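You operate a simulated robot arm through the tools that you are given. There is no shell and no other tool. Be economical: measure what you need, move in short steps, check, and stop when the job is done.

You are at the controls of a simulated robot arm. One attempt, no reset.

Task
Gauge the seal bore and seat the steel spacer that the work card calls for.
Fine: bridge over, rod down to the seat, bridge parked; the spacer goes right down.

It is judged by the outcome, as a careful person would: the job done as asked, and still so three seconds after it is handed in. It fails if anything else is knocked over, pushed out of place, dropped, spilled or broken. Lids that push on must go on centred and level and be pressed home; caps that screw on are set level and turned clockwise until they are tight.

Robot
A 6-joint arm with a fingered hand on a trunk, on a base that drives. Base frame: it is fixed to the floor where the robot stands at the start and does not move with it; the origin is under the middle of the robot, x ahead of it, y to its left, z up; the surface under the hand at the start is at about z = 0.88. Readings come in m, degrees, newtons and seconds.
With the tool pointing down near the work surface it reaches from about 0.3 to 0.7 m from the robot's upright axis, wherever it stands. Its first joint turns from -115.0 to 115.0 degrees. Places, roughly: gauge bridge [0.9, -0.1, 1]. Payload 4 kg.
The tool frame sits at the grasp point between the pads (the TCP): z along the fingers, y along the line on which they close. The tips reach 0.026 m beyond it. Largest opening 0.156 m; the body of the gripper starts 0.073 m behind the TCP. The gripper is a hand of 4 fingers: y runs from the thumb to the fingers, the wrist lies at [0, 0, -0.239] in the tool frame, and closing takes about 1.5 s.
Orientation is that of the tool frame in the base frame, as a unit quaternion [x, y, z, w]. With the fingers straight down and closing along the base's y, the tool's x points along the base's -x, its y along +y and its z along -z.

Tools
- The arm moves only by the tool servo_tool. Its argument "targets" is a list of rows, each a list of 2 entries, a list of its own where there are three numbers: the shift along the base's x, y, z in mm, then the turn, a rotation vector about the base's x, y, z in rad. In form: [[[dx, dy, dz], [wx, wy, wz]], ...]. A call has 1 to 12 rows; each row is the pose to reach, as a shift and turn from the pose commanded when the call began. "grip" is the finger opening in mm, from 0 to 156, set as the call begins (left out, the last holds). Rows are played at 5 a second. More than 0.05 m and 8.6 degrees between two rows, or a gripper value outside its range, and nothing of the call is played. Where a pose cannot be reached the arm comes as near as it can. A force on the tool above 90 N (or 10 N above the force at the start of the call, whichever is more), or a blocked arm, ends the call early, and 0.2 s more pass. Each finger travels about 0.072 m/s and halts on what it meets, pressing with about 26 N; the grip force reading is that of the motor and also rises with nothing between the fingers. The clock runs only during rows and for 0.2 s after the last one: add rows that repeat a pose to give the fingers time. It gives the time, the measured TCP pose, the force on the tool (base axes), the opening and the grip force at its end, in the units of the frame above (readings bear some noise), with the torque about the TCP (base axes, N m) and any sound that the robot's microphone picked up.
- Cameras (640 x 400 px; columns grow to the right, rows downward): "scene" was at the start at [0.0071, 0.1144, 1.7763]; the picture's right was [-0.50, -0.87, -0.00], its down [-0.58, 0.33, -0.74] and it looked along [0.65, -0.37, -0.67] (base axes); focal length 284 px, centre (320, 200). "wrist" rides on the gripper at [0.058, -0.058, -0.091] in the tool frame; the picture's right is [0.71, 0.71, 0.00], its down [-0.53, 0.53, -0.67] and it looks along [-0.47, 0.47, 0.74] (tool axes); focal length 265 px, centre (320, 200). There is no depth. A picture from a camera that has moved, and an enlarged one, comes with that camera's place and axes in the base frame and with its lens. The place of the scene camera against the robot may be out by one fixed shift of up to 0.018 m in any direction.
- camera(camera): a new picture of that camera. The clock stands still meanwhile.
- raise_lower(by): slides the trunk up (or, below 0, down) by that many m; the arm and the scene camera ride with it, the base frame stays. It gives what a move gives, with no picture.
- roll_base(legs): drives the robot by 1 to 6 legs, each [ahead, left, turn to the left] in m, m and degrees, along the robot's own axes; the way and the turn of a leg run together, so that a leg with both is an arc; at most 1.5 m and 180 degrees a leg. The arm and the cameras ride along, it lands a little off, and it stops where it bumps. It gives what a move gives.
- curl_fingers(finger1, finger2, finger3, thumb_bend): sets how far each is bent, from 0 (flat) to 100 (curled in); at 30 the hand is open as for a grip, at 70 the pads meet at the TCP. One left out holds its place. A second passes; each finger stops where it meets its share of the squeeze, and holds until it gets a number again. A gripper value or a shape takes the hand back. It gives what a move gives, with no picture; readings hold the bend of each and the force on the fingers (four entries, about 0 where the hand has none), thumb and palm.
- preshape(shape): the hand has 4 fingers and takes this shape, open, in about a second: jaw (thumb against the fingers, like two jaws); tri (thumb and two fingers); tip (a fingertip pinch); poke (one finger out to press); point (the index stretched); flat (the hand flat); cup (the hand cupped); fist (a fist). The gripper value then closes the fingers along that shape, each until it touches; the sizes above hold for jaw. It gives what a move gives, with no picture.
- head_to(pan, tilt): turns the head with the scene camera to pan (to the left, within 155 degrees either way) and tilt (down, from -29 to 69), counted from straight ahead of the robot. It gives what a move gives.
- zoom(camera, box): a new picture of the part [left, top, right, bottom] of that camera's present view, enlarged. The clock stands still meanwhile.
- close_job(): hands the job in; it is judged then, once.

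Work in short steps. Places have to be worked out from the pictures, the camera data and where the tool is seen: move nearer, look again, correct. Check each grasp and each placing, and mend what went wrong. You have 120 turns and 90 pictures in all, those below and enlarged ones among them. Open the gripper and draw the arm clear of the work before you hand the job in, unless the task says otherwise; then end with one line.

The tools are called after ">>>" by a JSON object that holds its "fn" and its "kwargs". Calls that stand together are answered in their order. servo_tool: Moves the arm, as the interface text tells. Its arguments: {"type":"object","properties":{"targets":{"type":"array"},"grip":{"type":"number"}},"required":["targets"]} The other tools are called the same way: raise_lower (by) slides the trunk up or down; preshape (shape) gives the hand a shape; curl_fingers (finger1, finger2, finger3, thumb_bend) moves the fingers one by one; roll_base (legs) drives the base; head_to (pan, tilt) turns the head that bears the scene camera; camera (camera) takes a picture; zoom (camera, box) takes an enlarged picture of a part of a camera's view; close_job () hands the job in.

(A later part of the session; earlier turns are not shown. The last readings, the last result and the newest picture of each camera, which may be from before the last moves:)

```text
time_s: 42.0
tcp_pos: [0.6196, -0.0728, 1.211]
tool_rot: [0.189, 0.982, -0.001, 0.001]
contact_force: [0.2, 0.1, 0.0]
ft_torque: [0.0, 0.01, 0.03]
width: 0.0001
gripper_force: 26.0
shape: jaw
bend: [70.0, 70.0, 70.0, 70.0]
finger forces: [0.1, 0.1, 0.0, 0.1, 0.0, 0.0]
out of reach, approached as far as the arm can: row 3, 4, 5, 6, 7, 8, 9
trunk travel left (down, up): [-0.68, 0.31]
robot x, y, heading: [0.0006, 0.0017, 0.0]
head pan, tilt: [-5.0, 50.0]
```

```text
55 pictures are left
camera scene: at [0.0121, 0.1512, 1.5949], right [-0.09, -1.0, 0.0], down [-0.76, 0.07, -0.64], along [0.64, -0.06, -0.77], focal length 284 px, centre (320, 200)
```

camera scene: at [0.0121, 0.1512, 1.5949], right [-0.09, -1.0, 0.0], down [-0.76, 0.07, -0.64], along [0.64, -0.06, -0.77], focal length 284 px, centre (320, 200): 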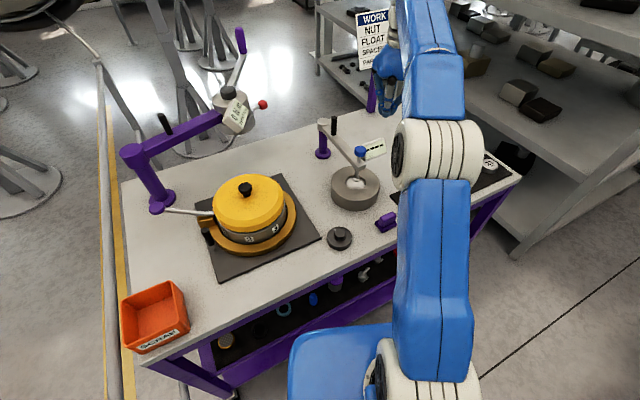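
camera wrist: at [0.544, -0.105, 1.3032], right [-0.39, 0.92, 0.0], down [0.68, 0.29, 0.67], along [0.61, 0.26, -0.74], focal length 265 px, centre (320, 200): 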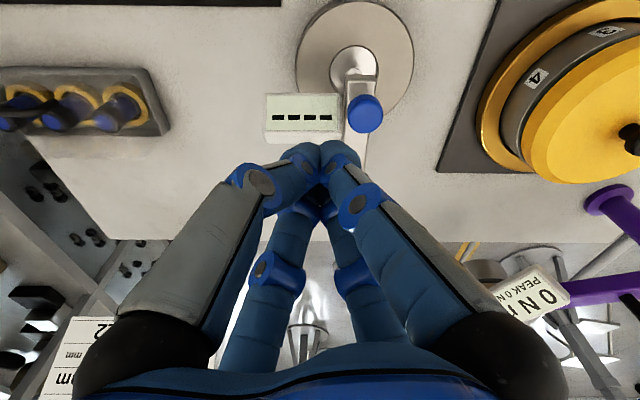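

Wrist view puts the knob at (0.624, -0.025). I move over it and down to just above it.

>>> {"fn": "servo_tool", "kwargs": {"targets": [[[4, 24, -20], [0, 0, 0]], [[4, 48, -45], [0, 0, 0]], [[4, 48, -75], [0, 0, 0]], [[4, 48, -95], [0, 0, 0]]]}}

>>> {"fn": "camera", "kwargs": {"camera": "wrist"}}

>>> {"fn": "zoom", "kwargs": {"camera": "scene", "box": [300, 105, 410, 215]}}

```text
time_s: 43.0
tcp_pos: [0.6256, -0.0236, 1.1132]
tool_rot: [0.189, 0.982, 0.0, -0.001]
contact_force: [0.3, 0.4, -1.1]
ft_torque: [0.0, 0.06, 0.0]
width: 0.0
gripper_force: 26.1
shape: jaw
bend: [70.0, 70.0, 70.0, 70.0]
finger forces: [0.1, 0.0, 0.0, 0.0, 0.0, 0.1]
trunk travel left (down, up): [-0.68, 0.31]
robot x, y, heading: [0.003, 0.0017, 0.3]
head pan, tilt: [-5.0, 50.0]
```

```text
54 pictures are left
camera wrist: at [0.5509, -0.0571, 1.2059], right [-0.39, 0.92, 0.0], down [0.68, 0.29, 0.67], along [0.61, 0.26, -0.74], focal length 265 px, centre (320, 200)
```

wrist: 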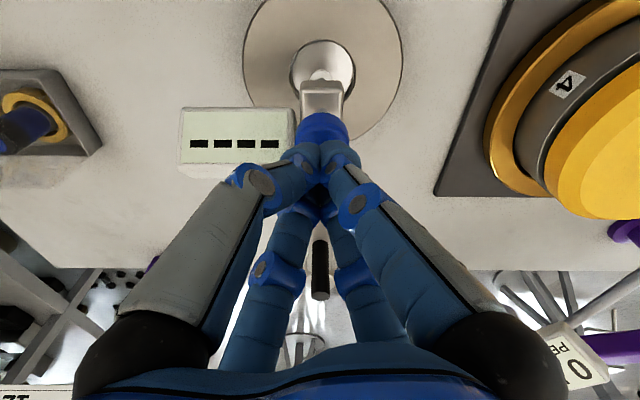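

```text
3.64 times, centred on (355, 160) of scene
camera zoom: at [0.0151, 0.1488, 1.5951], right [-0.09, -1.0, 0.0], down [-0.76, 0.07, -0.64], along [0.64, -0.06, -0.77], focal length 1031 px, centre (193, 346)
```

zoom: 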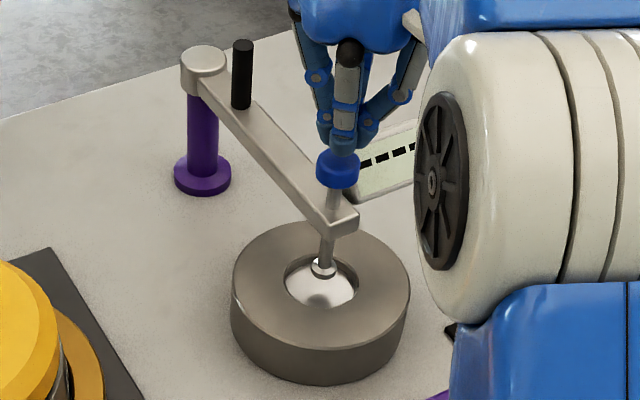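

Fingertips are right above the knob, and the display is visible to the wrist camera. I press down in small steps.

>>> {"fn": "servo_tool", "kwargs": {"targets": [[[0, 0, -5], [0, 0, 0]], [[0, 0, -10], [0, 0, 0]], [[0, 0, -14], [0, 0, 0]], [[0, 0, -18], [0, 0, 0]], [[0, 0, -22], [0, 0, 0]], [[0, 0, -26], [0, 0, 0]], [[0, 0, -30], [0, 0, 0]]]}}

>>> {"fn": "zoom", "kwargs": {"camera": "scene", "box": [300, 105, 410, 215]}}

```text
time_s: 44.6
tcp_pos: [0.6243, -0.0255, 1.0859]
tool_rot: [0.188, 0.982, 0.0, 0.0]
contact_force: [0.6, -0.6, 3.5]
ft_torque: [0.05, -0.02, 0.03]
width: 0.0
gripper_force: 26.0
shape: jaw
bend: [70.0, 70.0, 70.0, 70.0]
finger forces: [0.0, 0.0, 0.0, 0.0, 0.0, 0.0]
trunk travel left (down, up): [-0.68, 0.31]
robot x, y, heading: [0.0021, 0.002, -0.1]
head pan, tilt: [-5.0, 50.0]
```

```text
3.64 times, centred on (355, 160) of scene
camera zoom: at [0.013, 0.1491, 1.5951], right [-0.09, -1.0, 0.0], down [-0.76, 0.07, -0.64], along [0.64, -0.06, -0.77], focal length 1031 px, centre (193, 346)
```

zoom: 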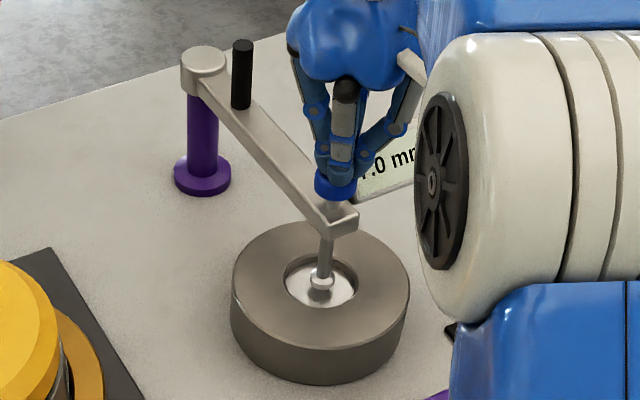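

The display now reads live ("…1.0 mm"); the rod is moving with about 3.5 N. I press further until the force rises at the seat.

>>> {"fn": "servo_tool", "kwargs": {"targets": [[[0, 0, -2], [0, 0, 0]], [[0, 0, -4], [0, 0, 0]], [[0, 0, -6], [0, 0, 0]], [[0, 0, -8], [0, 0, 0]], [[0, 0, -10], [0, 0, 0]]]}}

>>> {"fn": "camera", "kwargs": {"camera": "wrist"}}

```text
time_s: 45.8
tcp_pos: [0.6244, -0.0246, 1.0771]
tool_rot: [0.188, 0.982, 0.001, 0.002]
contact_force: [0.4, 1.7, 12.2]
ft_torque: [0.1, -0.08, -0.04]
width: 0.0002
gripper_force: 25.7
shape: jaw
bend: [70.0, 70.0, 70.0, 70.0]
finger forces: [0.0, 0.1, 0.0, 0.1, 0.1, 0.1]
trunk travel left (down, up): [-0.68, 0.31]
robot x, y, heading: [0.0017, 0.0028, 0.0]
head pan, tilt: [-5.0, 50.0]
```

```text
51 pictures are left
camera wrist: at [0.5488, -0.0581, 1.1693], right [-0.39, 0.92, 0.0], down [0.68, 0.29, 0.67], along [0.62, 0.26, -0.74], focal length 265 px, centre (320, 200)
```

wrist: 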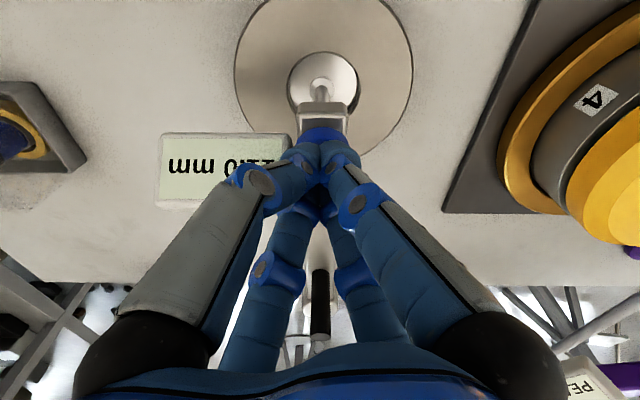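

Force rose to 12 N. I press a little more to be sure it's seated, then enlarge the display.

>>> {"fn": "servo_tool", "kwargs": {"targets": [[[0, 0, -2], [0, 0, 0]], [[0, 0, -4], [0, 0, 0]], [[0, 0, -4], [0, 0, 0]]]}}

>>> {"fn": "zoom", "kwargs": {"camera": "wrist", "box": [150, 120, 320, 220]}}

>>> {"fn": "zoom", "kwargs": {"camera": "scene", "box": [320, 125, 400, 205]}}

```text
time_s: 46.6
tcp_pos: [0.6235, -0.0261, 1.0768]
tool_rot: [0.19, 0.982, 0.001, 0.006]
contact_force: [4.6, 1.0, 34.5]
ft_torque: [0.31, -0.27, -0.05]
width: 0.0
gripper_force: 25.4
shape: jaw
bend: [70.0, 70.0, 70.0, 70.0]
finger forces: [0.0, 0.0, 0.0, 0.1, 0.0, 0.1]
trunk travel left (down, up): [-0.68, 0.31]
robot x, y, heading: [-0.0013, 0.0017, -0.1]
head pan, tilt: [-5.0, 50.0]
```

```text
3.76 times, centred on (235, 170) of wrist
camera zoom: at [0.5477, -0.0579, 1.1685], right [-0.39, 0.92, 0.0], down [0.68, 0.29, 0.68], along [0.62, 0.26, -0.74], focal length 999 px, centre (640, 313)
```

zoom: 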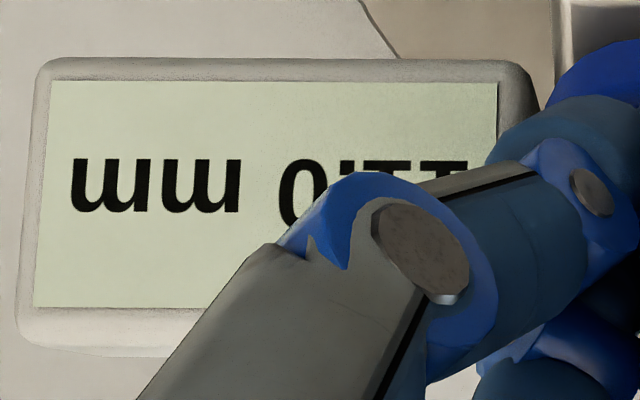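

```text
5.00 times, centred on (360, 165) of scene
camera zoom: at [0.0095, 0.1495, 1.5953], right [-0.09, -1.0, 0.0], down [-0.76, 0.07, -0.64], along [0.64, -0.06, -0.76], focal length 1417 px, centre (120, 375)
```

zoom: 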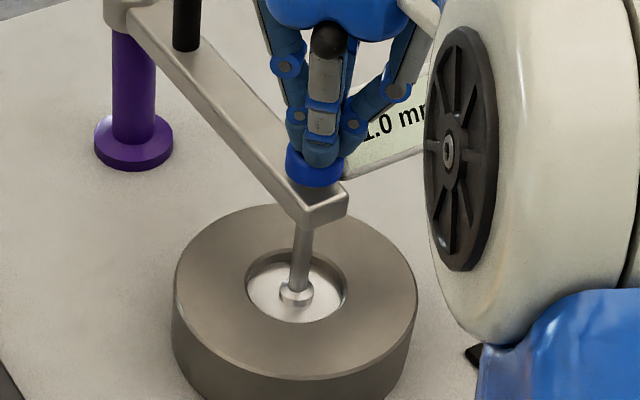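

At 34 N the display still reads "11.0 mm" and the rod foot rests on the seat. That gives 11 + 13 = 24 mm. I lift off and see whether the rod springs back.

>>> {"fn": "servo_tool", "kwargs": {"targets": [[[0, 0, 6], [0, 0, 0]], [[0, 0, 15], [0, 0, 0]], [[0, 0, 30], [0, 0, 0]], [[0, 0, 60], [0, 0, 0]], [[0, -40, 80], [0, 0, 0]], [[0, -80, 110], [0, 0, 0]], [[0, -120, 120], [0, 0, 0]], [[0, -160, 130], [0, 0, 0]]]}}

>>> {"fn": "zoom", "kwargs": {"camera": "scene", "box": [300, 105, 410, 215]}}

```text
time_s: 48.4
tcp_pos: [0.6153, -0.1845, 1.1971]
tool_rot: [0.188, 0.982, 0.001, -0.003]
contact_force: [0.4, 0.7, 0.4]
ft_torque: [0.0, 0.02, 0.0]
width: 0.0
gripper_force: 26.1
shape: jaw
bend: [70.0, 70.0, 70.0, 70.0]
finger forces: [0.0, 0.1, 0.0, 0.1, 0.1, 0.1]
out of reach, approached as far as the arm can: row 8
trunk travel left (down, up): [-0.68, 0.31]
robot x, y, heading: [0.0008, 0.0022, 0.0]
head pan, tilt: [-5.0, 50.0]
```

```text
3.64 times, centred on (355, 160) of scene
camera zoom: at [0.0133, 0.1483, 1.5951], right [-0.09, -1.0, 0.0], down [-0.76, 0.07, -0.64], along [0.64, -0.06, -0.77], focal length 1031 px, centre (193, 346)
```

zoom: 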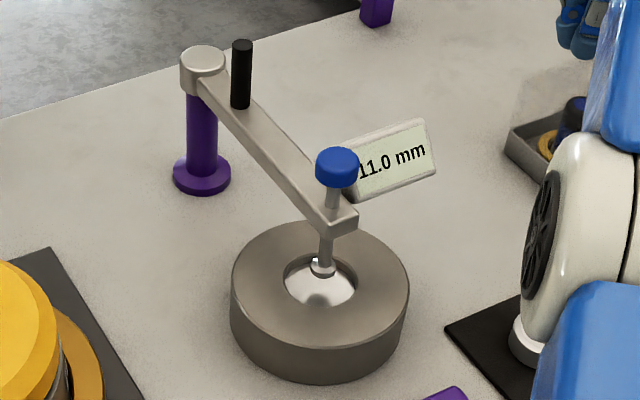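

It reads 11.0 mm held and the rod has sprung back, so spacer 24 mm is the one. Now I park the bridge: tilt the tool again and go back over the handle.

>>> {"fn": "servo_tool", "kwargs": {"targets": [[[22, -5, 8], [-0.046, -0.116, 0]], [[44, -10, 16], [-0.093, -0.232, 0]], [[66, -10, 24], [-0.139, -0.348, 0]], [[88, -10, 30], [-0.185, -0.465, 0]], [[110, -10, 35], [-0.232, -0.581, 0]], [[132, -10, 40], [-0.278, -0.697, 0]]], "grip": 80}}

```text
time_s: 49.8
tcp_pos: [0.781, -0.2008, 1.2551]
tool_rot: [0.176, 0.914, -0.069, 0.359]
contact_force: [0.7, 0.0, -0.7]
ft_torque: [0.03, -0.01, 0.02]
width: 0.0798
gripper_force: 0.0
shape: jaw
bend: [36.0, 36.0, 36.0, 70.0]
finger forces: [0.0, 0.0, 0.0, 0.0, 0.1, 0.0]
out of reach, approached as far as the arm can: row 2, 3, 4, 5, 6
trunk travel left (down, up): [-0.68, 0.31]
robot x, y, heading: [-0.0002, -0.0007, -0.2]
head pan, tilt: [-5.0, 50.0]
```

>>> {"fn": "servo_tool", "kwargs": {"targets": [[[0, 40, 0], [0, 0, -0.05]], [[0, 80, 0], [0, 0, -0.1]], [[0, 120, -10], [0, 0, -0.2]], [[-5, 160, -20], [0, 0, -0.3]], [[-10, 200, -40], [0, 0, -0.4]], [[-14, 237, -55], [0, 0, -0.48]]]}}

>>> {"fn": "camera", "kwargs": {"camera": "wrist"}}

```text
time_s: 51.2
tcp_pos: [0.7601, 0.0358, 1.1961]
tool_rot: [0.388, 0.845, -0.153, 0.334]
contact_force: [-0.6, -0.6, 0.6]
ft_torque: [-0.03, 0.0, 0.06]
width: 0.0798
gripper_force: 0.1
shape: jaw
bend: [36.0, 36.0, 36.0, 70.0]
finger forces: [0.0, 0.1, 0.0, 0.0, 0.0, 0.0]
out of reach, approached as far as the arm can: row 1, 2, 3, 4, 6
trunk travel left (down, up): [-0.68, 0.31]
robot x, y, heading: [-0.0005, 0.0015, -0.1]
head pan, tilt: [-5.0, 50.0]
```

```text
47 pictures are left
camera wrist: at [0.6487, 0.0778, 1.2242], right [0.2, 0.85, -0.48], down [0.35, 0.4, 0.85], along [0.91, -0.34, -0.22], focal length 265 px, centre (320, 200)
```

wrist: 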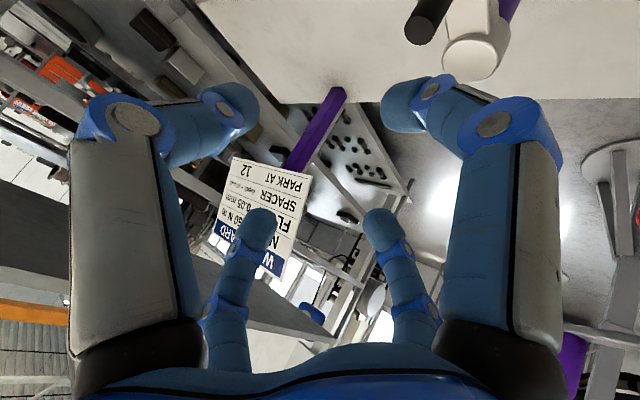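

Handle is at (0.765, 0.036), as expected. I descend straight onto it and close.

>>> {"fn": "servo_tool", "kwargs": {"targets": [[[3, 0, -30], [0, 0, 0]], [[6, 0, -65], [0, 0, 0]], [[7, 0, -100], [0, 0, 0]], [[7, 0, -124], [0, 0, 0]], [[7, 0, -124], [0, 0, 0]]]}}

>>> {"fn": "camera", "kwargs": {"camera": "wrist"}}

```text
time_s: 52.4
tcp_pos: [0.7934, 0.0422, 1.077]
tool_rot: [0.389, 0.845, -0.154, 0.332]
contact_force: [-0.3, -1.0, -0.1]
ft_torque: [-0.02, 0.02, -0.03]
width: 0.0798
gripper_force: 0.0
shape: jaw
bend: [36.0, 36.0, 36.0, 70.0]
finger forces: [0.0, 0.0, 0.0, 0.0, 0.0, 0.1]
out of reach, approached as far as the arm can: row 1, 2, 3, 4, 5
trunk travel left (down, up): [-0.68, 0.31]
robot x, y, heading: [0.0007, -0.0013, -0.2]
head pan, tilt: [-5.0, 50.0]
```

```text
46 pictures are left
camera wrist: at [0.6815, 0.0835, 1.1056], right [0.2, 0.85, -0.48], down [0.35, 0.4, 0.85], along [0.91, -0.34, -0.22], focal length 265 px, centre (320, 200)
```

wrist: 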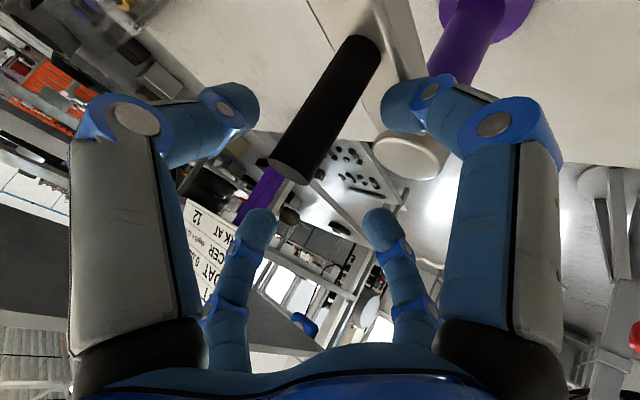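

The arm's commanded pose has drifted about 26 mm ahead. I correct back toward the handle.

>>> {"fn": "servo_tool", "kwargs": {"targets": [[[-13, -3, 0], [0, 0, 0]], [[-26, -6, -4], [0, 0, 0]], [[-26, -6, -4], [0, 0, 0]]]}}

```text
time_s: 53.2
tcp_pos: [0.7929, 0.0425, 1.0774]
tool_rot: [0.389, 0.846, -0.154, 0.331]
contact_force: [0.1, -0.2, 0.7]
ft_torque: [0.0, 0.0, 0.0]
width: 0.0799
gripper_force: 0.0
shape: jaw
bend: [36.0, 36.0, 36.0, 70.0]
finger forces: [0.1, 0.0, 0.0, 0.0, 0.0, 0.0]
out of reach, approached as far as the arm can: row 1, 2, 3
trunk travel left (down, up): [-0.68, 0.31]
robot x, y, heading: [0.0011, 0.001, -0.0]
head pan, tilt: [-5.0, 50.0]
```

>>> {"fn": "camera", "kwargs": {"camera": "scene"}}

```text
45 pictures are left
camera scene: at [0.0133, 0.1492, 1.595], right [-0.09, -1.0, 0.0], down [-0.76, 0.07, -0.64], along [0.64, -0.06, -0.77], focal length 284 px, centre (320, 200)
```

scene: 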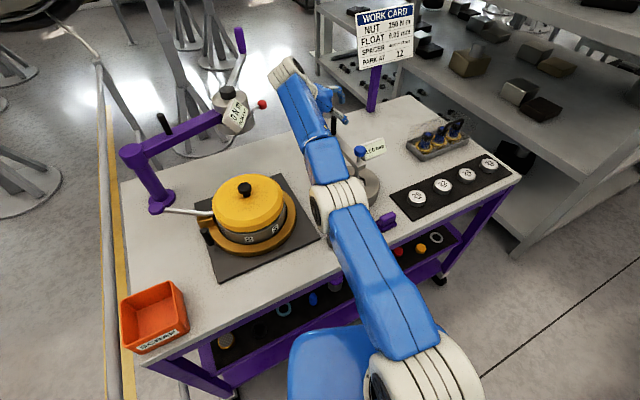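

The arm is in another elbow posture, at a limit. I lift straight up, then undo the yaw to regain the earlier posture.

>>> {"fn": "servo_tool", "kwargs": {"targets": [[[0, 0, 30], [0, 0, 0]], [[0, 0, 60], [0, 0, 0]], [[0, 0, 95], [0, 0, 0]], [[0, 0, 130], [0, 0, 0.1]], [[0, -20, 150], [0, 0, 0.25]], [[0, -40, 160], [0, 0, 0.4]], [[0, -60, 170], [0, 0, 0.55]], [[0, -80, 170], [0, 0, 0.7]], [[-20, -80, 170], [0, 0, 0.8]]]}}

>>> {"fn": "camera", "kwargs": {"camera": "scene"}}

```text
time_s: 55.2
tcp_pos: [0.8036, -0.0383, 1.2645]
tool_rot: [0.027, 0.93, -0.01, 0.366]
contact_force: [0.1, -0.3, 0.3]
ft_torque: [0.0, 0.04, 0.01]
width: 0.0798
gripper_force: 0.0
shape: jaw
bend: [36.0, 36.0, 36.0, 70.0]
finger forces: [0.0, 0.1, 0.0, 0.0, 0.0, 0.0]
out of reach, approached as far as the arm can: row 1, 2, 3, 4, 5, 7, 8, 9
trunk travel left (down, up): [-0.68, 0.31]
robot x, y, heading: [0.0021, 0.0027, 0.0]
head pan, tilt: [-5.0, 50.0]
```

```text
44 pictures are left
camera scene: at [0.0132, 0.1496, 1.595], right [-0.09, -1.0, 0.0], down [-0.76, 0.07, -0.64], along [0.64, -0.06, -0.77], focal length 284 px, centre (320, 200)
```

scene: 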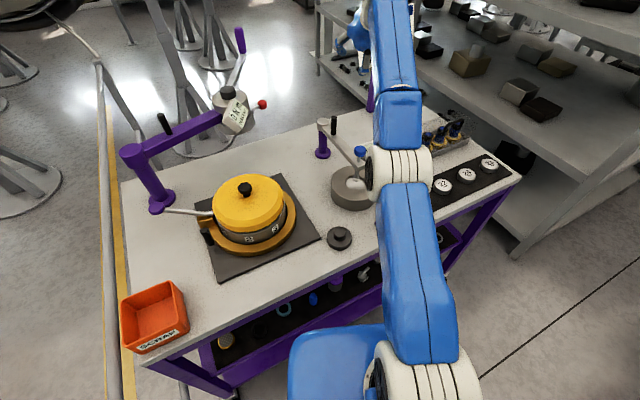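

To restore the earlier posture I fold back to the starting region with the tool straight down, going up at the same time.

>>> {"fn": "servo_tool", "kwargs": {"targets": [[[-30, 0, 20], [0, 0.1, 0]], [[-60, 5, 40], [0, 0.2, 0]], [[-95, 10, 60], [0, 0.3, 0]], [[-130, 20, 80], [0, 0.4, 0]], [[-165, 30, 100], [0, 0.5, 0]], [[-200, 40, 110], [0, 0.6, 0]], [[-235, 55, 120], [0, 0.7, 0]], [[-270, 70, 120], [0, 0.75, 0]], [[-305, 90, 120], [0, 0.75, 0]], [[-340, 110, 120], [0, 0.75, 0]]]}}

>>> {"fn": "camera", "kwargs": {"camera": "scene"}}

```text
time_s: 57.4
tcp_pos: [0.4536, 0.0698, 1.3639]
tool_rot: [0.022, 1.0, -0.02, 0.003]
contact_force: [-0.3, -0.4, 0.3]
ft_torque: [0.01, -0.04, 0.0]
width: 0.0799
gripper_force: 0.0
shape: jaw
bend: [36.0, 36.0, 36.0, 70.0]
finger forces: [0.0, 0.0, 0.0, 0.0, 0.0, 0.0]
out of reach, approached as far as the arm can: row 1, 2, 3, 4, 5, 6, 7, 8, 9, 10
trunk travel left (down, up): [-0.68, 0.31]
robot x, y, heading: [0.0008, 0.0003, 0.0]
head pan, tilt: [-5.0, 50.0]
```

```text
43 pictures are left
camera scene: at [0.0106, 0.1496, 1.595], right [-0.09, -1.0, 0.0], down [-0.76, 0.07, -0.64], along [0.64, -0.06, -0.76], focal length 284 px, centre (320, 200)
```

scene: 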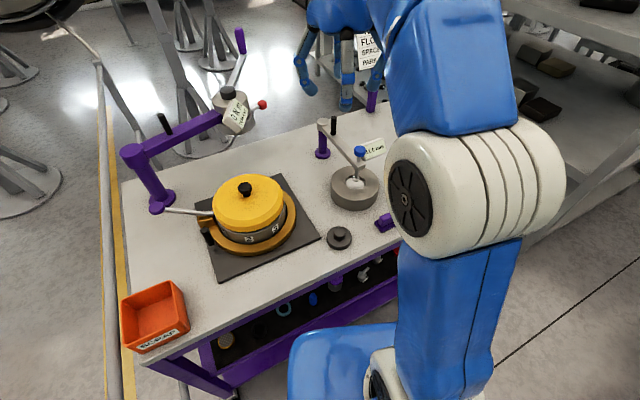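

Relative to the lowered trunk this is too high. I come down to z≈1.2.

>>> {"fn": "servo_tool", "kwargs": {"targets": [[[0, 0, -40], [0, 0, 0]], [[0, 0, -80], [0, 0, 0]], [[0, 0, -120], [0, 0, 0]], [[0, 0, -165], [0, 0, 0]], [[0, 0, -165], [0, 0, 0]]]}}

```text
time_s: 58.6
tcp_pos: [0.454, 0.0689, 1.1997]
tool_rot: [0.022, 1.0, -0.02, 0.0]
contact_force: [0.3, 0.3, 0.1]
ft_torque: [0.03, 0.02, 0.0]
width: 0.08
gripper_force: 0.0
shape: jaw
bend: [36.0, 36.0, 36.0, 70.0]
finger forces: [0.0, 0.0, 0.1, 0.0, 0.1, 0.0]
trunk travel left (down, up): [-0.68, 0.31]
robot x, y, heading: [-0.0009, -0.0009, -0.0]
head pan, tilt: [-5.0, 50.0]
```

>>> {"fn": "servo_tool", "kwargs": {"targets": [[[30, -10, 0], [0, -0.08, 0]], [[60, -20, 0], [0, -0.16, 0]], [[92, -30, 0], [0, -0.25, 0]], [[124, -40, 0], [0, -0.33, 0]], [[155, -45, 0], [0, -0.41, 0]], [[186, -50, -5], [0, -0.5, 0]], [[217, -55, -10], [0, -0.58, 0]], [[248, -60, -20], [0, -0.66, 0]], [[279, -64, -25], [0, -0.75, 0]], [[310, -64, -30], [0, -0.75, 0]]]}}

>>> {"fn": "camera", "kwargs": {"camera": "scene"}}

```text
time_s: 60.8
tcp_pos: [0.7691, 0.0035, 1.1675]
tool_rot: [0.028, 0.93, -0.011, 0.366]
contact_force: [0.8, -0.4, -0.4]
ft_torque: [0.02, 0.02, -0.02]
width: 0.0798
gripper_force: 0.0
shape: jaw
bend: [36.0, 36.0, 36.0, 70.0]
finger forces: [0.1, 0.0, 0.0, 0.0, 0.0, 0.0]
trunk travel left (down, up): [-0.68, 0.31]
robot x, y, heading: [-0.0043, 0.0003, 0.2]
head pan, tilt: [-5.0, 50.0]
```

```text
42 pictures are left
camera scene: at [0.0167, 0.1492, 1.595], right [-0.09, -1.0, 0.0], down [-0.76, 0.07, -0.64], along [0.64, -0.06, -0.77], focal length 284 px, centre (320, 200)
```

scene: 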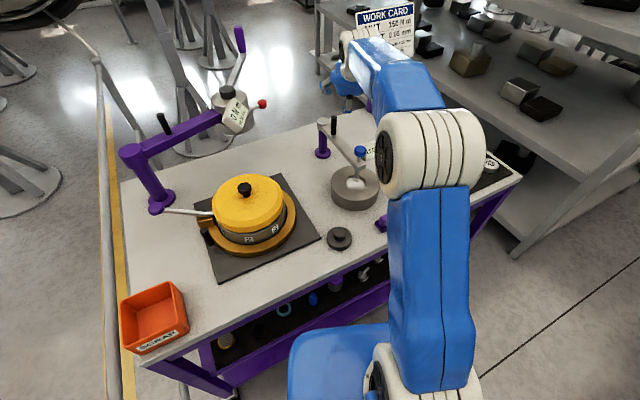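

The earlier posture is back. I yaw slightly and come above the handle (0.767, 0.036).

>>> {"fn": "servo_tool", "kwargs": {"targets": [[[-1, 10, 0], [0, 0, -0.1]], [[-2, 20, 0], [0, 0, -0.2]], [[-2, 32, 0], [0, 0, -0.3]], [[-2, 32, -20], [0, 0, -0.4]], [[-2, 32, -20], [0, 0, -0.4]]]}}

>>> {"fn": "camera", "kwargs": {"camera": "wrist"}}

```text
time_s: 62.0
tcp_pos: [0.7633, 0.0364, 1.1488]
tool_rot: [0.212, 0.906, -0.084, 0.357]
contact_force: [-0.6, 0.2, 0.0]
ft_torque: [0.03, -0.02, -0.02]
width: 0.0799
gripper_force: 0.1
shape: jaw
bend: [36.0, 36.0, 36.0, 70.0]
finger forces: [0.1, 0.0, 0.1, 0.1, 0.0, 0.1]
trunk travel left (down, up): [-0.68, 0.31]
robot x, y, heading: [0.003, -0.003, 0.3]
head pan, tilt: [-5.0, 50.0]
```

```text
41 pictures are left
camera wrist: at [0.6437, 0.0311, 1.1769], right [-0.15, 0.86, -0.48], down [0.17, 0.5, 0.85], along [0.97, 0.04, -0.22], focal length 265 px, centre (320, 200)
```

wrist: 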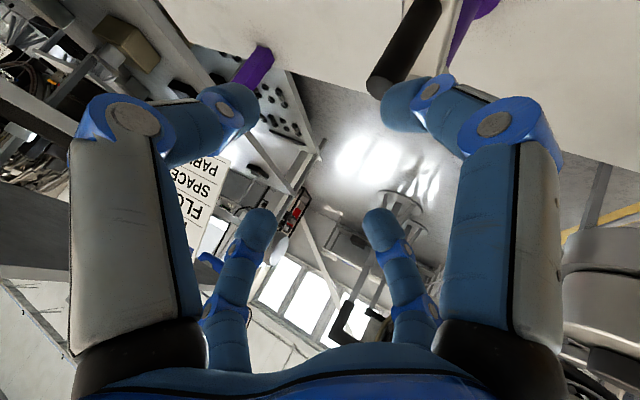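

Handle is right below. Descend to z 1.072 and close.

>>> {"fn": "servo_tool", "kwargs": {"targets": [[[1, 0, -25], [0, 0, 0]], [[2, 0, -52], [0, 0, 0]], [[2, 0, -76], [0, 0, 0]], [[2, 0, -76], [0, 0, 0]]]}}

>>> {"fn": "servo_tool", "kwargs": {"targets": [[[0, 0, 0], [0, 0, 0]], [[0, 0, 0], [0, 0, 0]], [[0, 0, 0], [0, 0, 0]], [[0, 0, 0], [0, 0, 0]], [[0, 0, 0], [0, 0, 0]], [[0, 0, 0], [0, 0, 0]]], "grip": 0}}

>>> {"fn": "camera", "kwargs": {"camera": "wrist"}}

```text
time_s: 63.0
tcp_pos: [0.7664, 0.0371, 1.0723]
tool_rot: [0.213, 0.906, -0.084, 0.357]
contact_force: [-0.2, 0.1, 1.5]
ft_torque: [0.02, 0.04, -0.03]
width: 0.0799
gripper_force: 0.1
shape: jaw
bend: [36.0, 36.0, 36.0, 70.0]
finger forces: [1.2, 0.0, 0.1, 0.1, 0.0, 0.0]
trunk travel left (down, up): [-0.68, 0.31]
robot x, y, heading: [-0.0, 0.0009, -0.0]
head pan, tilt: [-5.0, 50.0]
```

```text
time_s: 64.4
tcp_pos: [0.7679, 0.0368, 1.0735]
tool_rot: [0.212, 0.905, -0.082, 0.359]
contact_force: [17.2, 1.4, 10.5]
ft_torque: [0.56, 0.82, -0.05]
width: 0.0064
gripper_force: 26.1
shape: jaw
bend: [40.0, 70.0, 70.0, 71.0]
finger forces: [23.5, 38.3, 24.0, 0.0, 28.9, 0.1]
trunk travel left (down, up): [-0.68, 0.31]
robot x, y, heading: [0.0012, 0.0021, -0.0]
head pan, tilt: [-5.0, 50.0]
```

```text
40 pictures are left
camera wrist: at [0.6489, 0.0311, 1.1009], right [-0.15, 0.86, -0.48], down [0.17, 0.5, 0.85], along [0.97, 0.05, -0.22], focal length 265 px, centre (320, 200)
```

wrist: 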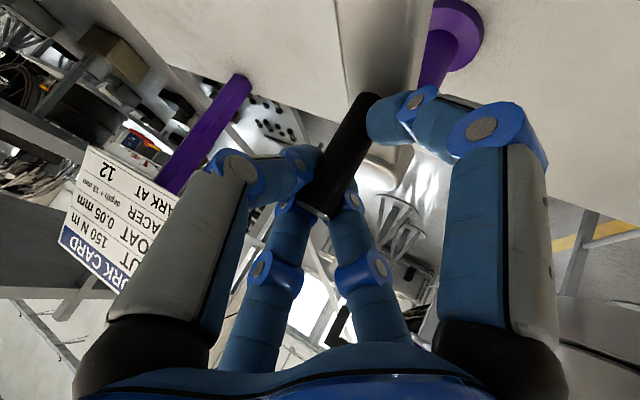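

Gripped. I swing back counter-clockwise, first to about -108°.

>>> {"fn": "servo_tool", "kwargs": {"targets": [[[2.5, -5.4, 0], [0, 0, 0.04]], [[5.4, -10.8, 0], [0, 0, 0.08]], [[8.8, -15.7, 0], [0, 0, 0.12]], [[12.5, -20.3, 0], [0, 0, 0.16]], [[16.7, -24.5, 0], [0, 0, 0.2]], [[21.2, -28.3, 0], [0, 0, 0.24]], [[26, -31.7, 0], [0, 0, 0.28]], [[31.1, -34.8, 0], [0, 0, 0.32]], [[36.5, -37.3, 0], [0, 0, 0.36]], [[42, -39.4, 0], [0, 0, 0.4]]]}}

>>> {"fn": "camera", "kwargs": {"camera": "wrist"}}

```text
time_s: 66.6
tcp_pos: [0.8081, 0.0003, 1.0738]
tool_rot: [0.027, 0.93, -0.012, 0.366]
contact_force: [2.5, 17.0, 13.3]
ft_torque: [0.28, 1.42, 0.22]
width: 0.0063
gripper_force: 25.4
shape: jaw
bend: [39.0, 70.0, 70.0, 71.0]
finger forces: [32.7, 36.1, 16.1, 0.0, 35.4, 0.1]
trunk travel left (down, up): [-0.68, 0.31]
robot x, y, heading: [0.0002, 0.0036, 0.1]
head pan, tilt: [-5.0, 50.0]
```

```text
39 pictures are left
camera wrist: at [0.6997, -0.0514, 1.1017], right [-0.48, 0.73, -0.48], down [-0.04, 0.53, 0.85], along [0.88, 0.42, -0.22], focal length 265 px, centre (320, 200)
```

wrist: 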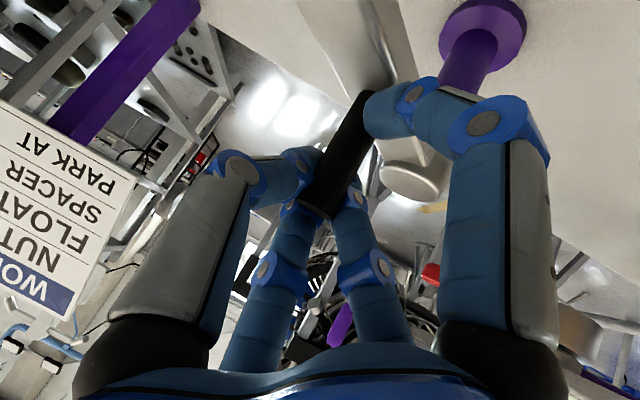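

The bar follows. I continue to the original parked angle (about -69°).

>>> {"fn": "servo_tool", "kwargs": {"targets": [[[5.8, -1.5, 0], [0, 0, 0.04]], [[11.6, -2.6, 0], [0, 0, 0.08]], [[17.5, -3.1, 0], [0, 0, 0.12]], [[23.4, -3.3, 0], [0, 0, 0.16]], [[29.3, -2.7, 0], [0, 0, 0.2]], [[35.1, -1.8, 0], [0, 0, 0.24]], [[40.3, -0.4, 0], [0, 0, 0.28]], [[45.3, 1.2, 0], [0, 0, 0.3]], [[47, 1.8, 0], [0, 0, 0.3]]]}}

>>> {"fn": "zoom", "kwargs": {"camera": "scene", "box": [270, 50, 430, 210]}}

```text
time_s: 68.6
tcp_pos: [0.8538, 0.0015, 1.074]
tool_rot: [-0.112, 0.924, 0.044, 0.364]
contact_force: [-8.0, 12.6, 10.3]
ft_torque: [-0.24, 1.77, 0.24]
width: 0.0066
gripper_force: 26.1
shape: jaw
bend: [37.0, 70.0, 70.0, 72.0]
finger forces: [39.4, 37.0, 8.9, 0.0, 36.3, 0.0]
trunk travel left (down, up): [-0.68, 0.31]
robot x, y, heading: [0.0018, -0.0011, 0.1]
head pan, tilt: [-5.0, 50.0]
```

```text
2.50 times, centred on (350, 130) of scene
camera zoom: at [0.0104, 0.1514, 1.5948], right [-0.09, -1.0, 0.0], down [-0.76, 0.07, -0.64], along [0.64, -0.06, -0.76], focal length 709 px, centre (245, 375)
```

zoom: 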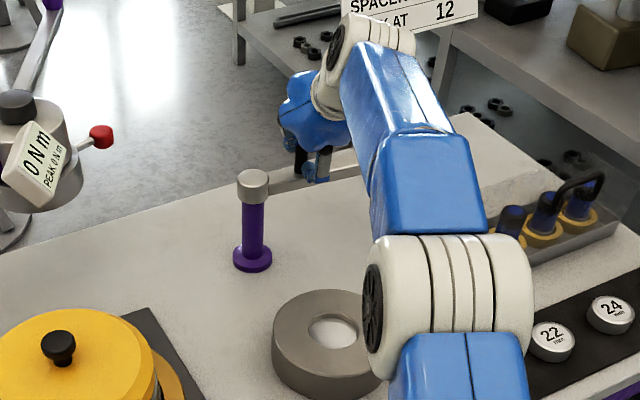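

The bridge is back at its parked angle. I open and retreat along the tool axis, then check.

>>> {"fn": "servo_tool", "kwargs": {"targets": [[[0, 0, 0], [0, 0, 0]], [[0, 0, 0], [0, 0, 0]], [[0, 0, 0], [0, 0, 0]], [[0, 0, 0], [0, 0, 0]], [[0, 0, 0], [0, 0, 0]], [[-16, 0, 20], [0, 0, 0]], [[-36, 0, 40], [0, 0, 0]], [[-56, 0, 70], [0, 0, 0]], [[-70, -40, 90], [0, 0, -0.1]], [[-80, -80, 110], [0, 0, -0.2]], [[-85, -120, 110], [0, 0, -0.3]]], "grip": 80}}

>>> {"fn": "camera", "kwargs": {"camera": "scene"}}

>>> {"fn": "zoom", "kwargs": {"camera": "scene", "box": [290, 30, 420, 160]}}

```text
time_s: 71.0
tcp_pos: [0.7715, -0.1219, 1.1821]
tool_rot: [0.029, 0.93, -0.01, 0.366]
contact_force: [-0.3, -0.7, 0.9]
ft_torque: [0.01, 0.0, -0.02]
width: 0.0798
gripper_force: 0.0
shape: jaw
bend: [36.0, 36.0, 36.0, 70.0]
finger forces: [0.1, 0.0, 0.0, 0.0, 0.0, 0.1]
trunk travel left (down, up): [-0.68, 0.31]
robot x, y, heading: [0.0009, 0.0019, -0.2]
head pan, tilt: [-5.0, 50.0]
```

```text
37 pictures are left
camera scene: at [0.0134, 0.1474, 1.5952], right [-0.09, -1.0, 0.0], down [-0.76, 0.07, -0.64], along [0.64, -0.06, -0.77], focal length 284 px, centre (320, 200)
```

scene: 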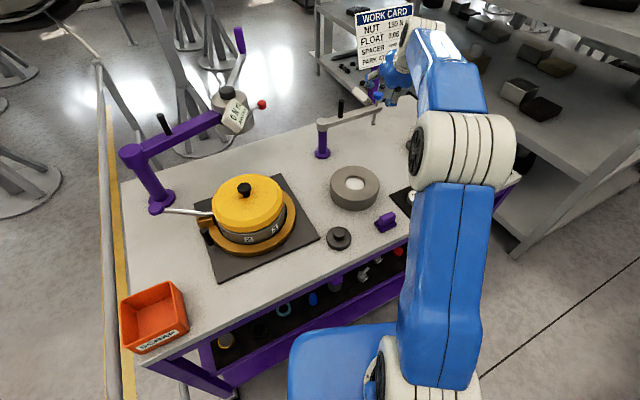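

```text
3.08 times, centred on (355, 95) of scene
camera zoom: at [0.0134, 0.1474, 1.5952], right [-0.09, -1.0, 0.0], down [-0.76, 0.07, -0.64], along [0.64, -0.06, -0.77], focal length 872 px, centre (212, 523)
```

zoom: 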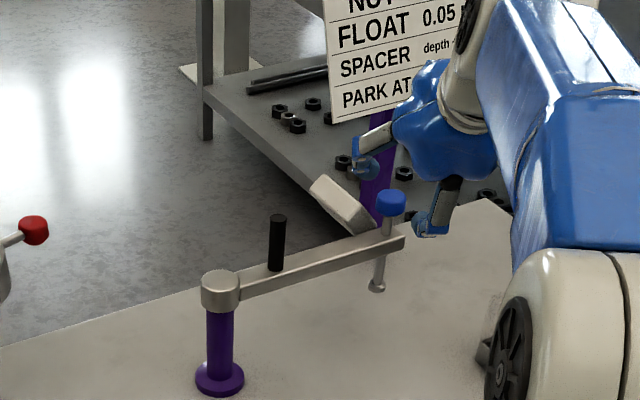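

The bridge stands exactly as parked before. The 24 mm spacer is near (0.65, -0.41), too far for a vertical grasp, so I fold the arm back and drive parallel to the bench edge to the right.

>>> {"fn": "servo_tool", "kwargs": {"targets": [[[-30, 0, 5], [0.005, 0.083, 0]], [[-60, 0, 10], [0.01, 0.167, 0]], [[-90, 0, 15], [0.015, 0.25, 0]], [[-120, 0, 15], [0.02, 0.333, 0]], [[-150, 0, 15], [0.025, 0.416, 0]], [[-180, 5, 15], [0.03, 0.5, 0]], [[-215, 10, 15], [0.035, 0.583, 0]], [[-245, 15, 15], [0.04, 0.666, 0]], [[-275, 20, 15], [0.045, 0.749, 0]], [[-310, 20, 15], [0.045, 0.749, 0]]]}}

>>> {"fn": "roll_base", "kwargs": {"legs": [[0.085, -0.195, 0]]}}

>>> {"fn": "camera", "kwargs": {"camera": "scene"}}

```text
time_s: 73.2
tcp_pos: [0.4568, -0.1013, 1.1996]
tool_rot: [0.03, 1.0, 0.0, 0.001]
contact_force: [-0.5, 0.4, 0.8]
ft_torque: [0.0, -0.09, 0.01]
width: 0.0796
gripper_force: 0.0
shape: jaw
bend: [36.0, 36.0, 36.0, 70.0]
finger forces: [0.1, 0.1, 0.0, 0.0, 0.1, 0.0]
trunk travel left (down, up): [-0.68, 0.31]
robot x, y, heading: [-0.0009, -0.0016, -0.0]
head pan, tilt: [-5.0, 50.0]
```

```text
time_s: 76.3
tcp_pos: [0.5452, -0.2945, 1.1969]
tool_rot: [0.029, 1.0, 0.0, 0.0]
contact_force: [-0.2, -1.2, 0.8]
ft_torque: [0.0, 0.02, -0.01]
width: 0.0797
gripper_force: 0.1
shape: jaw
bend: [36.0, 36.0, 36.0, 70.0]
finger forces: [0.0, 0.0, 0.0, 0.0, 0.0, 0.0]
trunk travel left (down, up): [-0.68, 0.31]
robot x, y, heading: [0.0846, -0.1982, 0.2]
head pan, tilt: [-5.0, 50.0]
```

```text
35 pictures are left
camera scene: at [0.0985, -0.049, 1.595], right [-0.09, -1.0, 0.0], down [-0.76, 0.07, -0.64], along [0.64, -0.05, -0.77], focal length 284 px, centre (320, 200)
```

scene: 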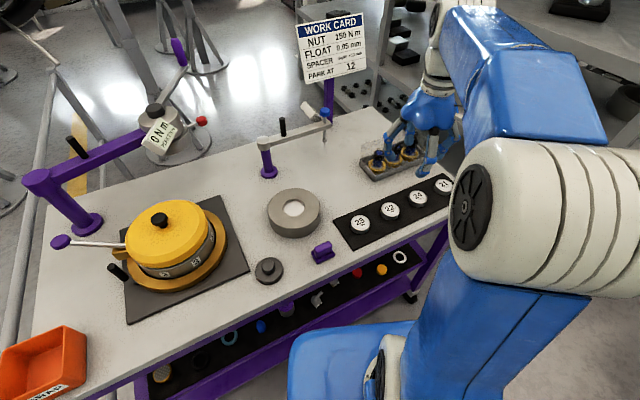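

The drive went well. I move the hand above the 24 mm spacer's estimated place and look with the wrist camera.

>>> {"fn": "servo_tool", "kwargs": {"targets": [[[20, -35, -20], [0, 0, -0.05]], [[40, -70, -45], [0, 0, -0.05]], [[60, -100, -70], [0, 0, -0.05]], [[70, -116, -97], [0, 0, -0.05]], [[70, -116, -97], [0, 0, -0.05]]], "grip": 100}}

>>> {"fn": "camera", "kwargs": {"camera": "wrist"}}

>>> {"fn": "zoom", "kwargs": {"camera": "scene", "box": [320, 100, 480, 260]}}

```text
time_s: 77.5
tcp_pos: [0.614, -0.4111, 1.1009]
tool_rot: [0.054, 0.999, -0.001, 0.0]
contact_force: [0.5, -0.3, -0.5]
ft_torque: [0.03, 0.01, 0.02]
width: 0.0994
gripper_force: 0.0
shape: jaw
bend: [31.0, 31.0, 31.0, 70.0]
finger forces: [0.1, 0.1, 0.0, 0.1, 0.0, 0.0]
trunk travel left (down, up): [-0.68, 0.31]
robot x, y, heading: [0.0817, -0.1965, 0.2]
head pan, tilt: [-5.0, 50.0]
```

```text
34 pictures are left
camera wrist: at [0.5502, -0.4621, 1.1926], right [-0.63, 0.78, 0.0], down [0.58, 0.47, 0.67], along [0.52, 0.42, -0.74], focal length 265 px, centre (320, 200)
```

wrist: 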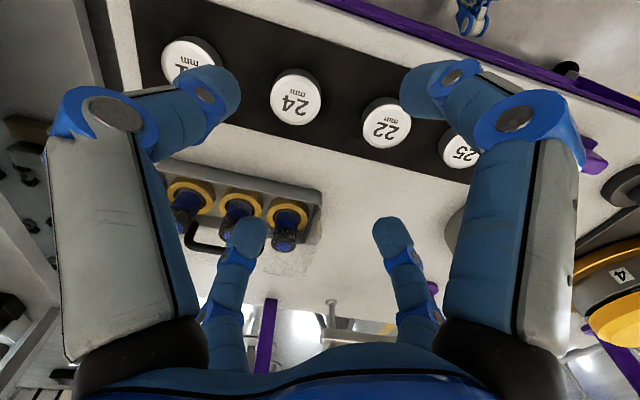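

```text
2.50 times, centred on (400, 180) of scene
camera zoom: at [0.0974, -0.0489, 1.5951], right [-0.09, -1.0, 0.0], down [-0.76, 0.07, -0.64], along [0.64, -0.05, -0.77], focal length 709 px, centre (120, 250)
```

zoom: 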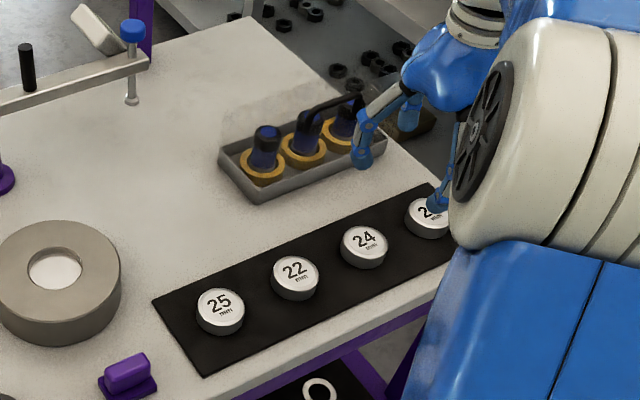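

The 24 mm spacer is at about (0.652, -0.415), roughly 55–60 mm across. I rotate the hand so it closes across the row (clear of the neighbours) and centre above it.

>>> {"fn": "servo_tool", "kwargs": {"targets": [[[6, -1, 0], [0, 0, -0.13]], [[12, -1, 0], [0, 0, -0.26]], [[18, -2, 0], [0, 0, -0.39]], [[24, -2, 0], [0, 0, -0.52]], [[30, -3, 0], [0, 0, -0.65]], [[36, -4, 0], [0, 0, -0.78]], [[38, -4, -10], [0, 0, -0.91]], [[38, -4, -30], [0, 0, -1.04]], [[38, -4, -50], [0, 0, -1.04]], [[38, -4, -50], [0, 0, -1.04]]]}}

>>> {"fn": "camera", "kwargs": {"camera": "wrist"}}

```text
time_s: 79.7
tcp_pos: [0.6529, -0.4162, 1.0496]
tool_rot: [0.543, 0.839, 0.0, 0.0]
contact_force: [0.4, -0.1, -0.7]
ft_torque: [0.03, -0.02, -0.02]
width: 0.0994
gripper_force: 0.1
shape: jaw
bend: [31.0, 31.0, 31.0, 70.0]
finger forces: [0.0, 0.0, 0.0, 0.0, 0.1, 0.1]
trunk travel left (down, up): [-0.68, 0.31]
robot x, y, heading: [0.0885, -0.2003, -0.0]
head pan, tilt: [-5.0, 50.0]
```

```text
32 pictures are left
camera wrist: at [0.5761, -0.3862, 1.142], right [0.35, 0.93, 0.0], down [0.7, -0.26, 0.67], along [0.62, -0.24, -0.74], focal length 265 px, centre (320, 200)
```

wrist: 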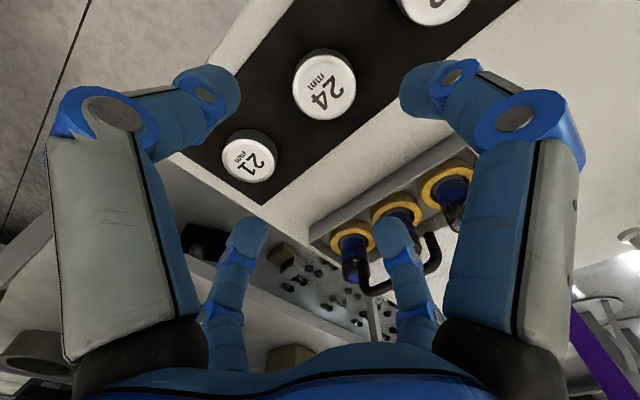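

Centre refined to (0.6505, -0.414). I descend to just above the spacer and check again.

>>> {"fn": "servo_tool", "kwargs": {"targets": [[[-2, 2, -30], [0, 0, 0]], [[-2, 2, -60], [0, 0, 0]], [[-2, 2, -90], [0, 0, 0]], [[-2, 2, -110], [0, 0, 0]], [[-2, 2, -110], [0, 0, 0]]]}}

>>> {"fn": "camera", "kwargs": {"camera": "wrist"}}

>>> {"fn": "zoom", "kwargs": {"camera": "scene", "box": [360, 120, 480, 240]}}

```text
time_s: 80.9
tcp_pos: [0.652, -0.4137, 0.9404]
tool_rot: [0.543, 0.84, 0.0, 0.0]
contact_force: [0.3, -0.1, 1.1]
ft_torque: [0.01, 0.01, 0.0]
width: 0.0995
gripper_force: 0.0
shape: jaw
bend: [31.0, 31.0, 31.0, 70.0]
finger forces: [0.1, 0.0, 0.0, 0.0, 0.1, 0.0]
trunk travel left (down, up): [-0.68, 0.31]
robot x, y, heading: [0.0871, -0.1965, 0.2]
head pan, tilt: [-5.0, 50.0]
```

```text
31 pictures are left
camera wrist: at [0.5741, -0.3844, 1.0324], right [0.35, 0.94, 0.0], down [0.7, -0.26, 0.67], along [0.62, -0.24, -0.74], focal length 265 px, centre (320, 200)
```

wrist: 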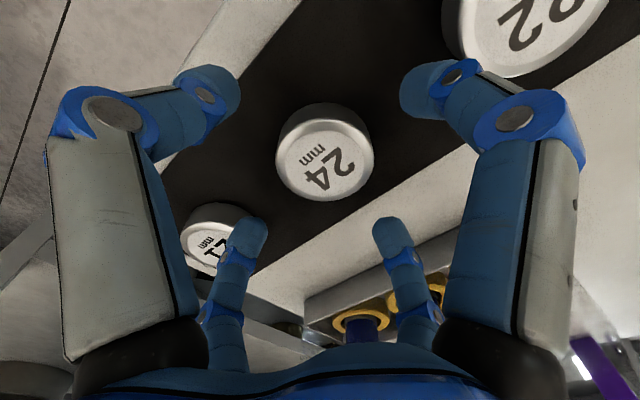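

```text
3.33 times, centred on (420, 180) of scene
camera zoom: at [0.0975, -0.0488, 1.595], right [-0.09, -1.0, 0.0], down [-0.76, 0.07, -0.64], along [0.64, -0.05, -0.77], focal length 945 px, centre (-13, 267)
```

zoom: 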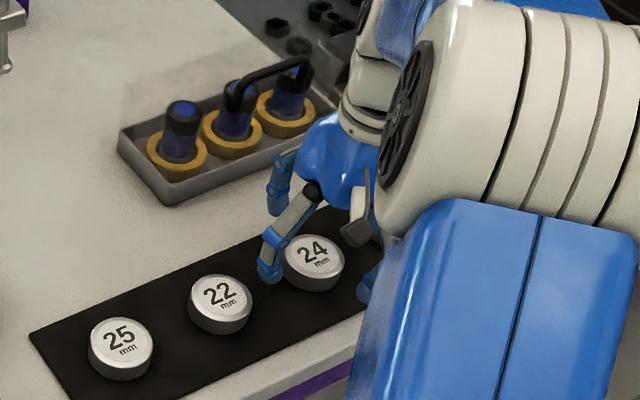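

The fingers sit in a cross around the spacer; one passes between 22 and 24. I narrow to 76 mm to keep clear of the 22, then descend gently to grip height.

>>> {"fn": "servo_tool", "kwargs": {"targets": [[[0, 1, 0], [0, 0, 0]], [[0, 1, 0], [0, 0, 0]], [[0, 1, 0], [0, 0, 0]], [[0, 1, -8], [0, 0, 0]], [[0, 1, -16], [0, 0, 0]], [[0, 1, -18], [0, 0, 0]]], "grip": 76}}

>>> {"fn": "camera", "kwargs": {"camera": "wrist"}}

>>> {"fn": "zoom", "kwargs": {"camera": "scene", "box": [380, 150, 460, 230]}}

```text
time_s: 82.3
tcp_pos: [0.6515, -0.4129, 0.9223]
tool_rot: [0.542, 0.84, -0.001, -0.001]
contact_force: [0.4, 0.7, -0.2]
ft_torque: [0.0, -0.01, 0.02]
width: 0.0764
gripper_force: 0.1
shape: jaw
bend: [37.0, 37.0, 37.0, 70.0]
finger forces: [0.1, 0.0, 0.1, 0.1, 0.0, 0.0]
trunk travel left (down, up): [-0.68, 0.31]
robot x, y, heading: [0.0837, -0.1978, 0.0]
head pan, tilt: [-5.0, 50.0]
```

```text
29 pictures are left
camera wrist: at [0.5742, -0.3833, 1.0145], right [0.35, 0.94, 0.0], down [0.7, -0.26, 0.67], along [0.62, -0.24, -0.74], focal length 265 px, centre (320, 200)
```

wrist: 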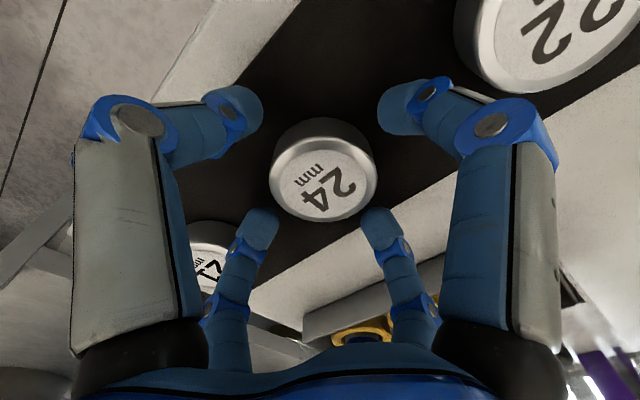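

```text
5.00 times, centred on (420, 190) of scene
camera zoom: at [0.0978, -0.0489, 1.5951], right [-0.09, -1.0, 0.0], down [-0.76, 0.07, -0.64], along [0.64, -0.05, -0.77], focal length 1417 px, centre (-180, 250)
```

zoom: 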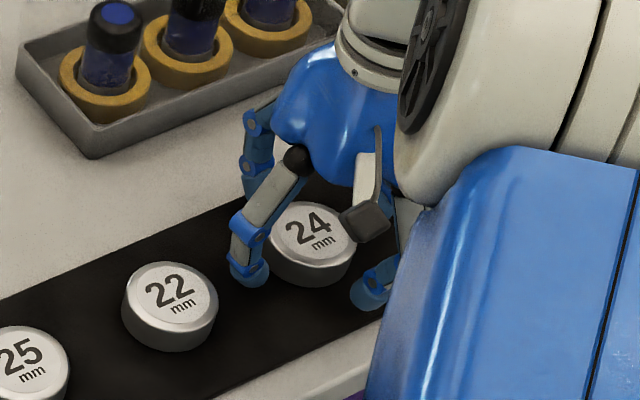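

All four fingertips surround the spacer. I close.

>>> {"fn": "servo_tool", "kwargs": {"targets": [[[0, 0, 0], [0, 0, 0]], [[0, 0, 0], [0, 0, 0]], [[0, 0, 0], [0, 0, 0]], [[0, 0, 0], [0, 0, 0]], [[0, 0, 0], [0, 0, 0]]], "grip": 20}}

>>> {"fn": "camera", "kwargs": {"camera": "wrist"}}

```text
time_s: 83.5
tcp_pos: [0.6509, -0.4126, 0.923]
tool_rot: [0.543, 0.84, 0.0, 0.0]
contact_force: [-0.3, -0.6, 0.1]
ft_torque: [0.02, -0.03, -0.01]
width: 0.0465
gripper_force: 26.3
shape: jaw
bend: [79.0, 45.0, 47.0, 70.0]
finger forces: [22.6, 23.8, 23.1, 0.1, 23.3, 0.0]
trunk travel left (down, up): [-0.68, 0.31]
robot x, y, heading: [0.0878, -0.1981, 0.1]
head pan, tilt: [-5.0, 50.0]
```

```text
27 pictures are left
camera wrist: at [0.5743, -0.3833, 1.0144], right [0.35, 0.94, 0.0], down [0.7, -0.26, 0.67], along [0.62, -0.24, -0.74], focal length 265 px, centre (320, 200)
```

wrist: 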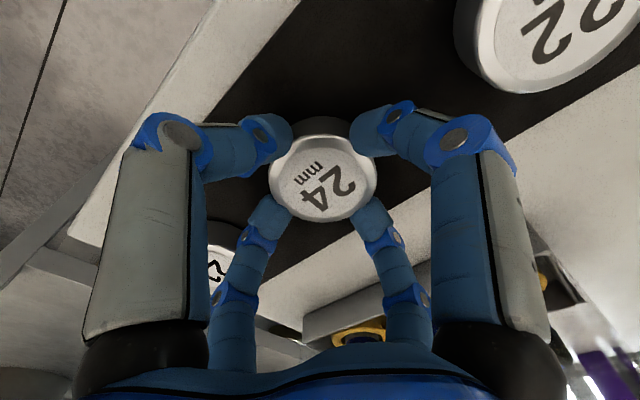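

Gripped with about 23 N on each finger, 46.5 mm width. I lift and check.

>>> {"fn": "servo_tool", "kwargs": {"targets": [[[0, 0, 10], [0, 0, 0]], [[0, 0, 30], [0, 0, 0]], [[0, 0, 60], [0, 0, 0]], [[0, 0, 100], [0, 0, 0]], [[0, 0, 110], [0, 0, 0]]]}}

>>> {"fn": "camera", "kwargs": {"camera": "wrist"}}

>>> {"fn": "camera", "kwargs": {"camera": "scene"}}

```text
time_s: 84.7
tcp_pos: [0.6521, -0.4125, 1.033]
tool_rot: [0.542, 0.84, 0.0, 0.0]
contact_force: [0.2, -0.6, -3.3]
ft_torque: [0.04, 0.02, -0.01]
width: 0.0469
gripper_force: 26.0
shape: jaw
bend: [79.0, 45.0, 47.0, 70.0]
finger forces: [22.7, 23.8, 23.0, 0.1, 23.4, 0.0]
trunk travel left (down, up): [-0.68, 0.31]
robot x, y, heading: [0.0857, -0.1923, -0.1]
head pan, tilt: [-5.0, 50.0]
```

```text
26 pictures are left
camera wrist: at [0.5748, -0.3836, 1.1246], right [0.35, 0.94, 0.0], down [0.7, -0.26, 0.67], along [0.62, -0.24, -0.74], focal length 265 px, centre (320, 200)
```

wrist: 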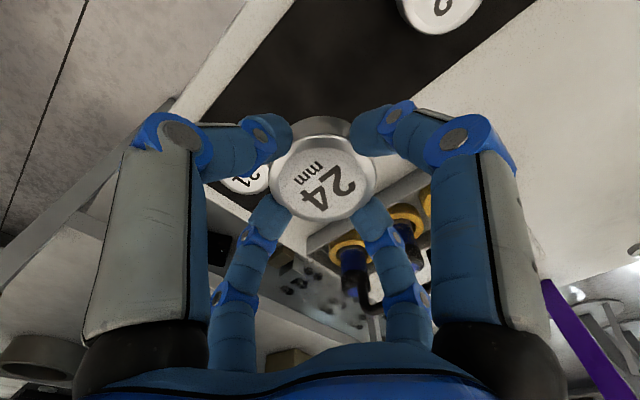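

```text
25 pictures are left
camera scene: at [0.0988, -0.0493, 1.595], right [-0.09, -1.0, 0.0], down [-0.76, 0.07, -0.64], along [0.64, -0.05, -0.77], focal length 284 px, centre (320, 200)
```

scene: 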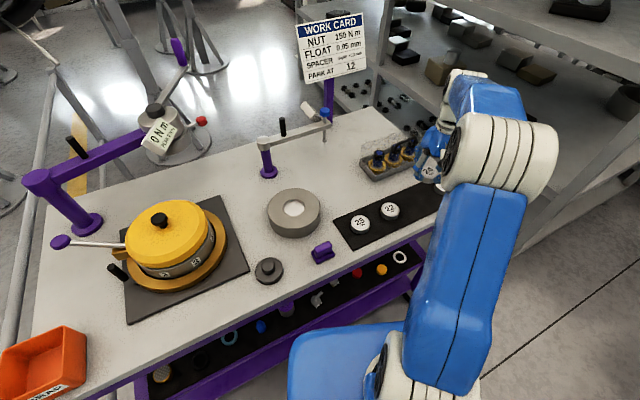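

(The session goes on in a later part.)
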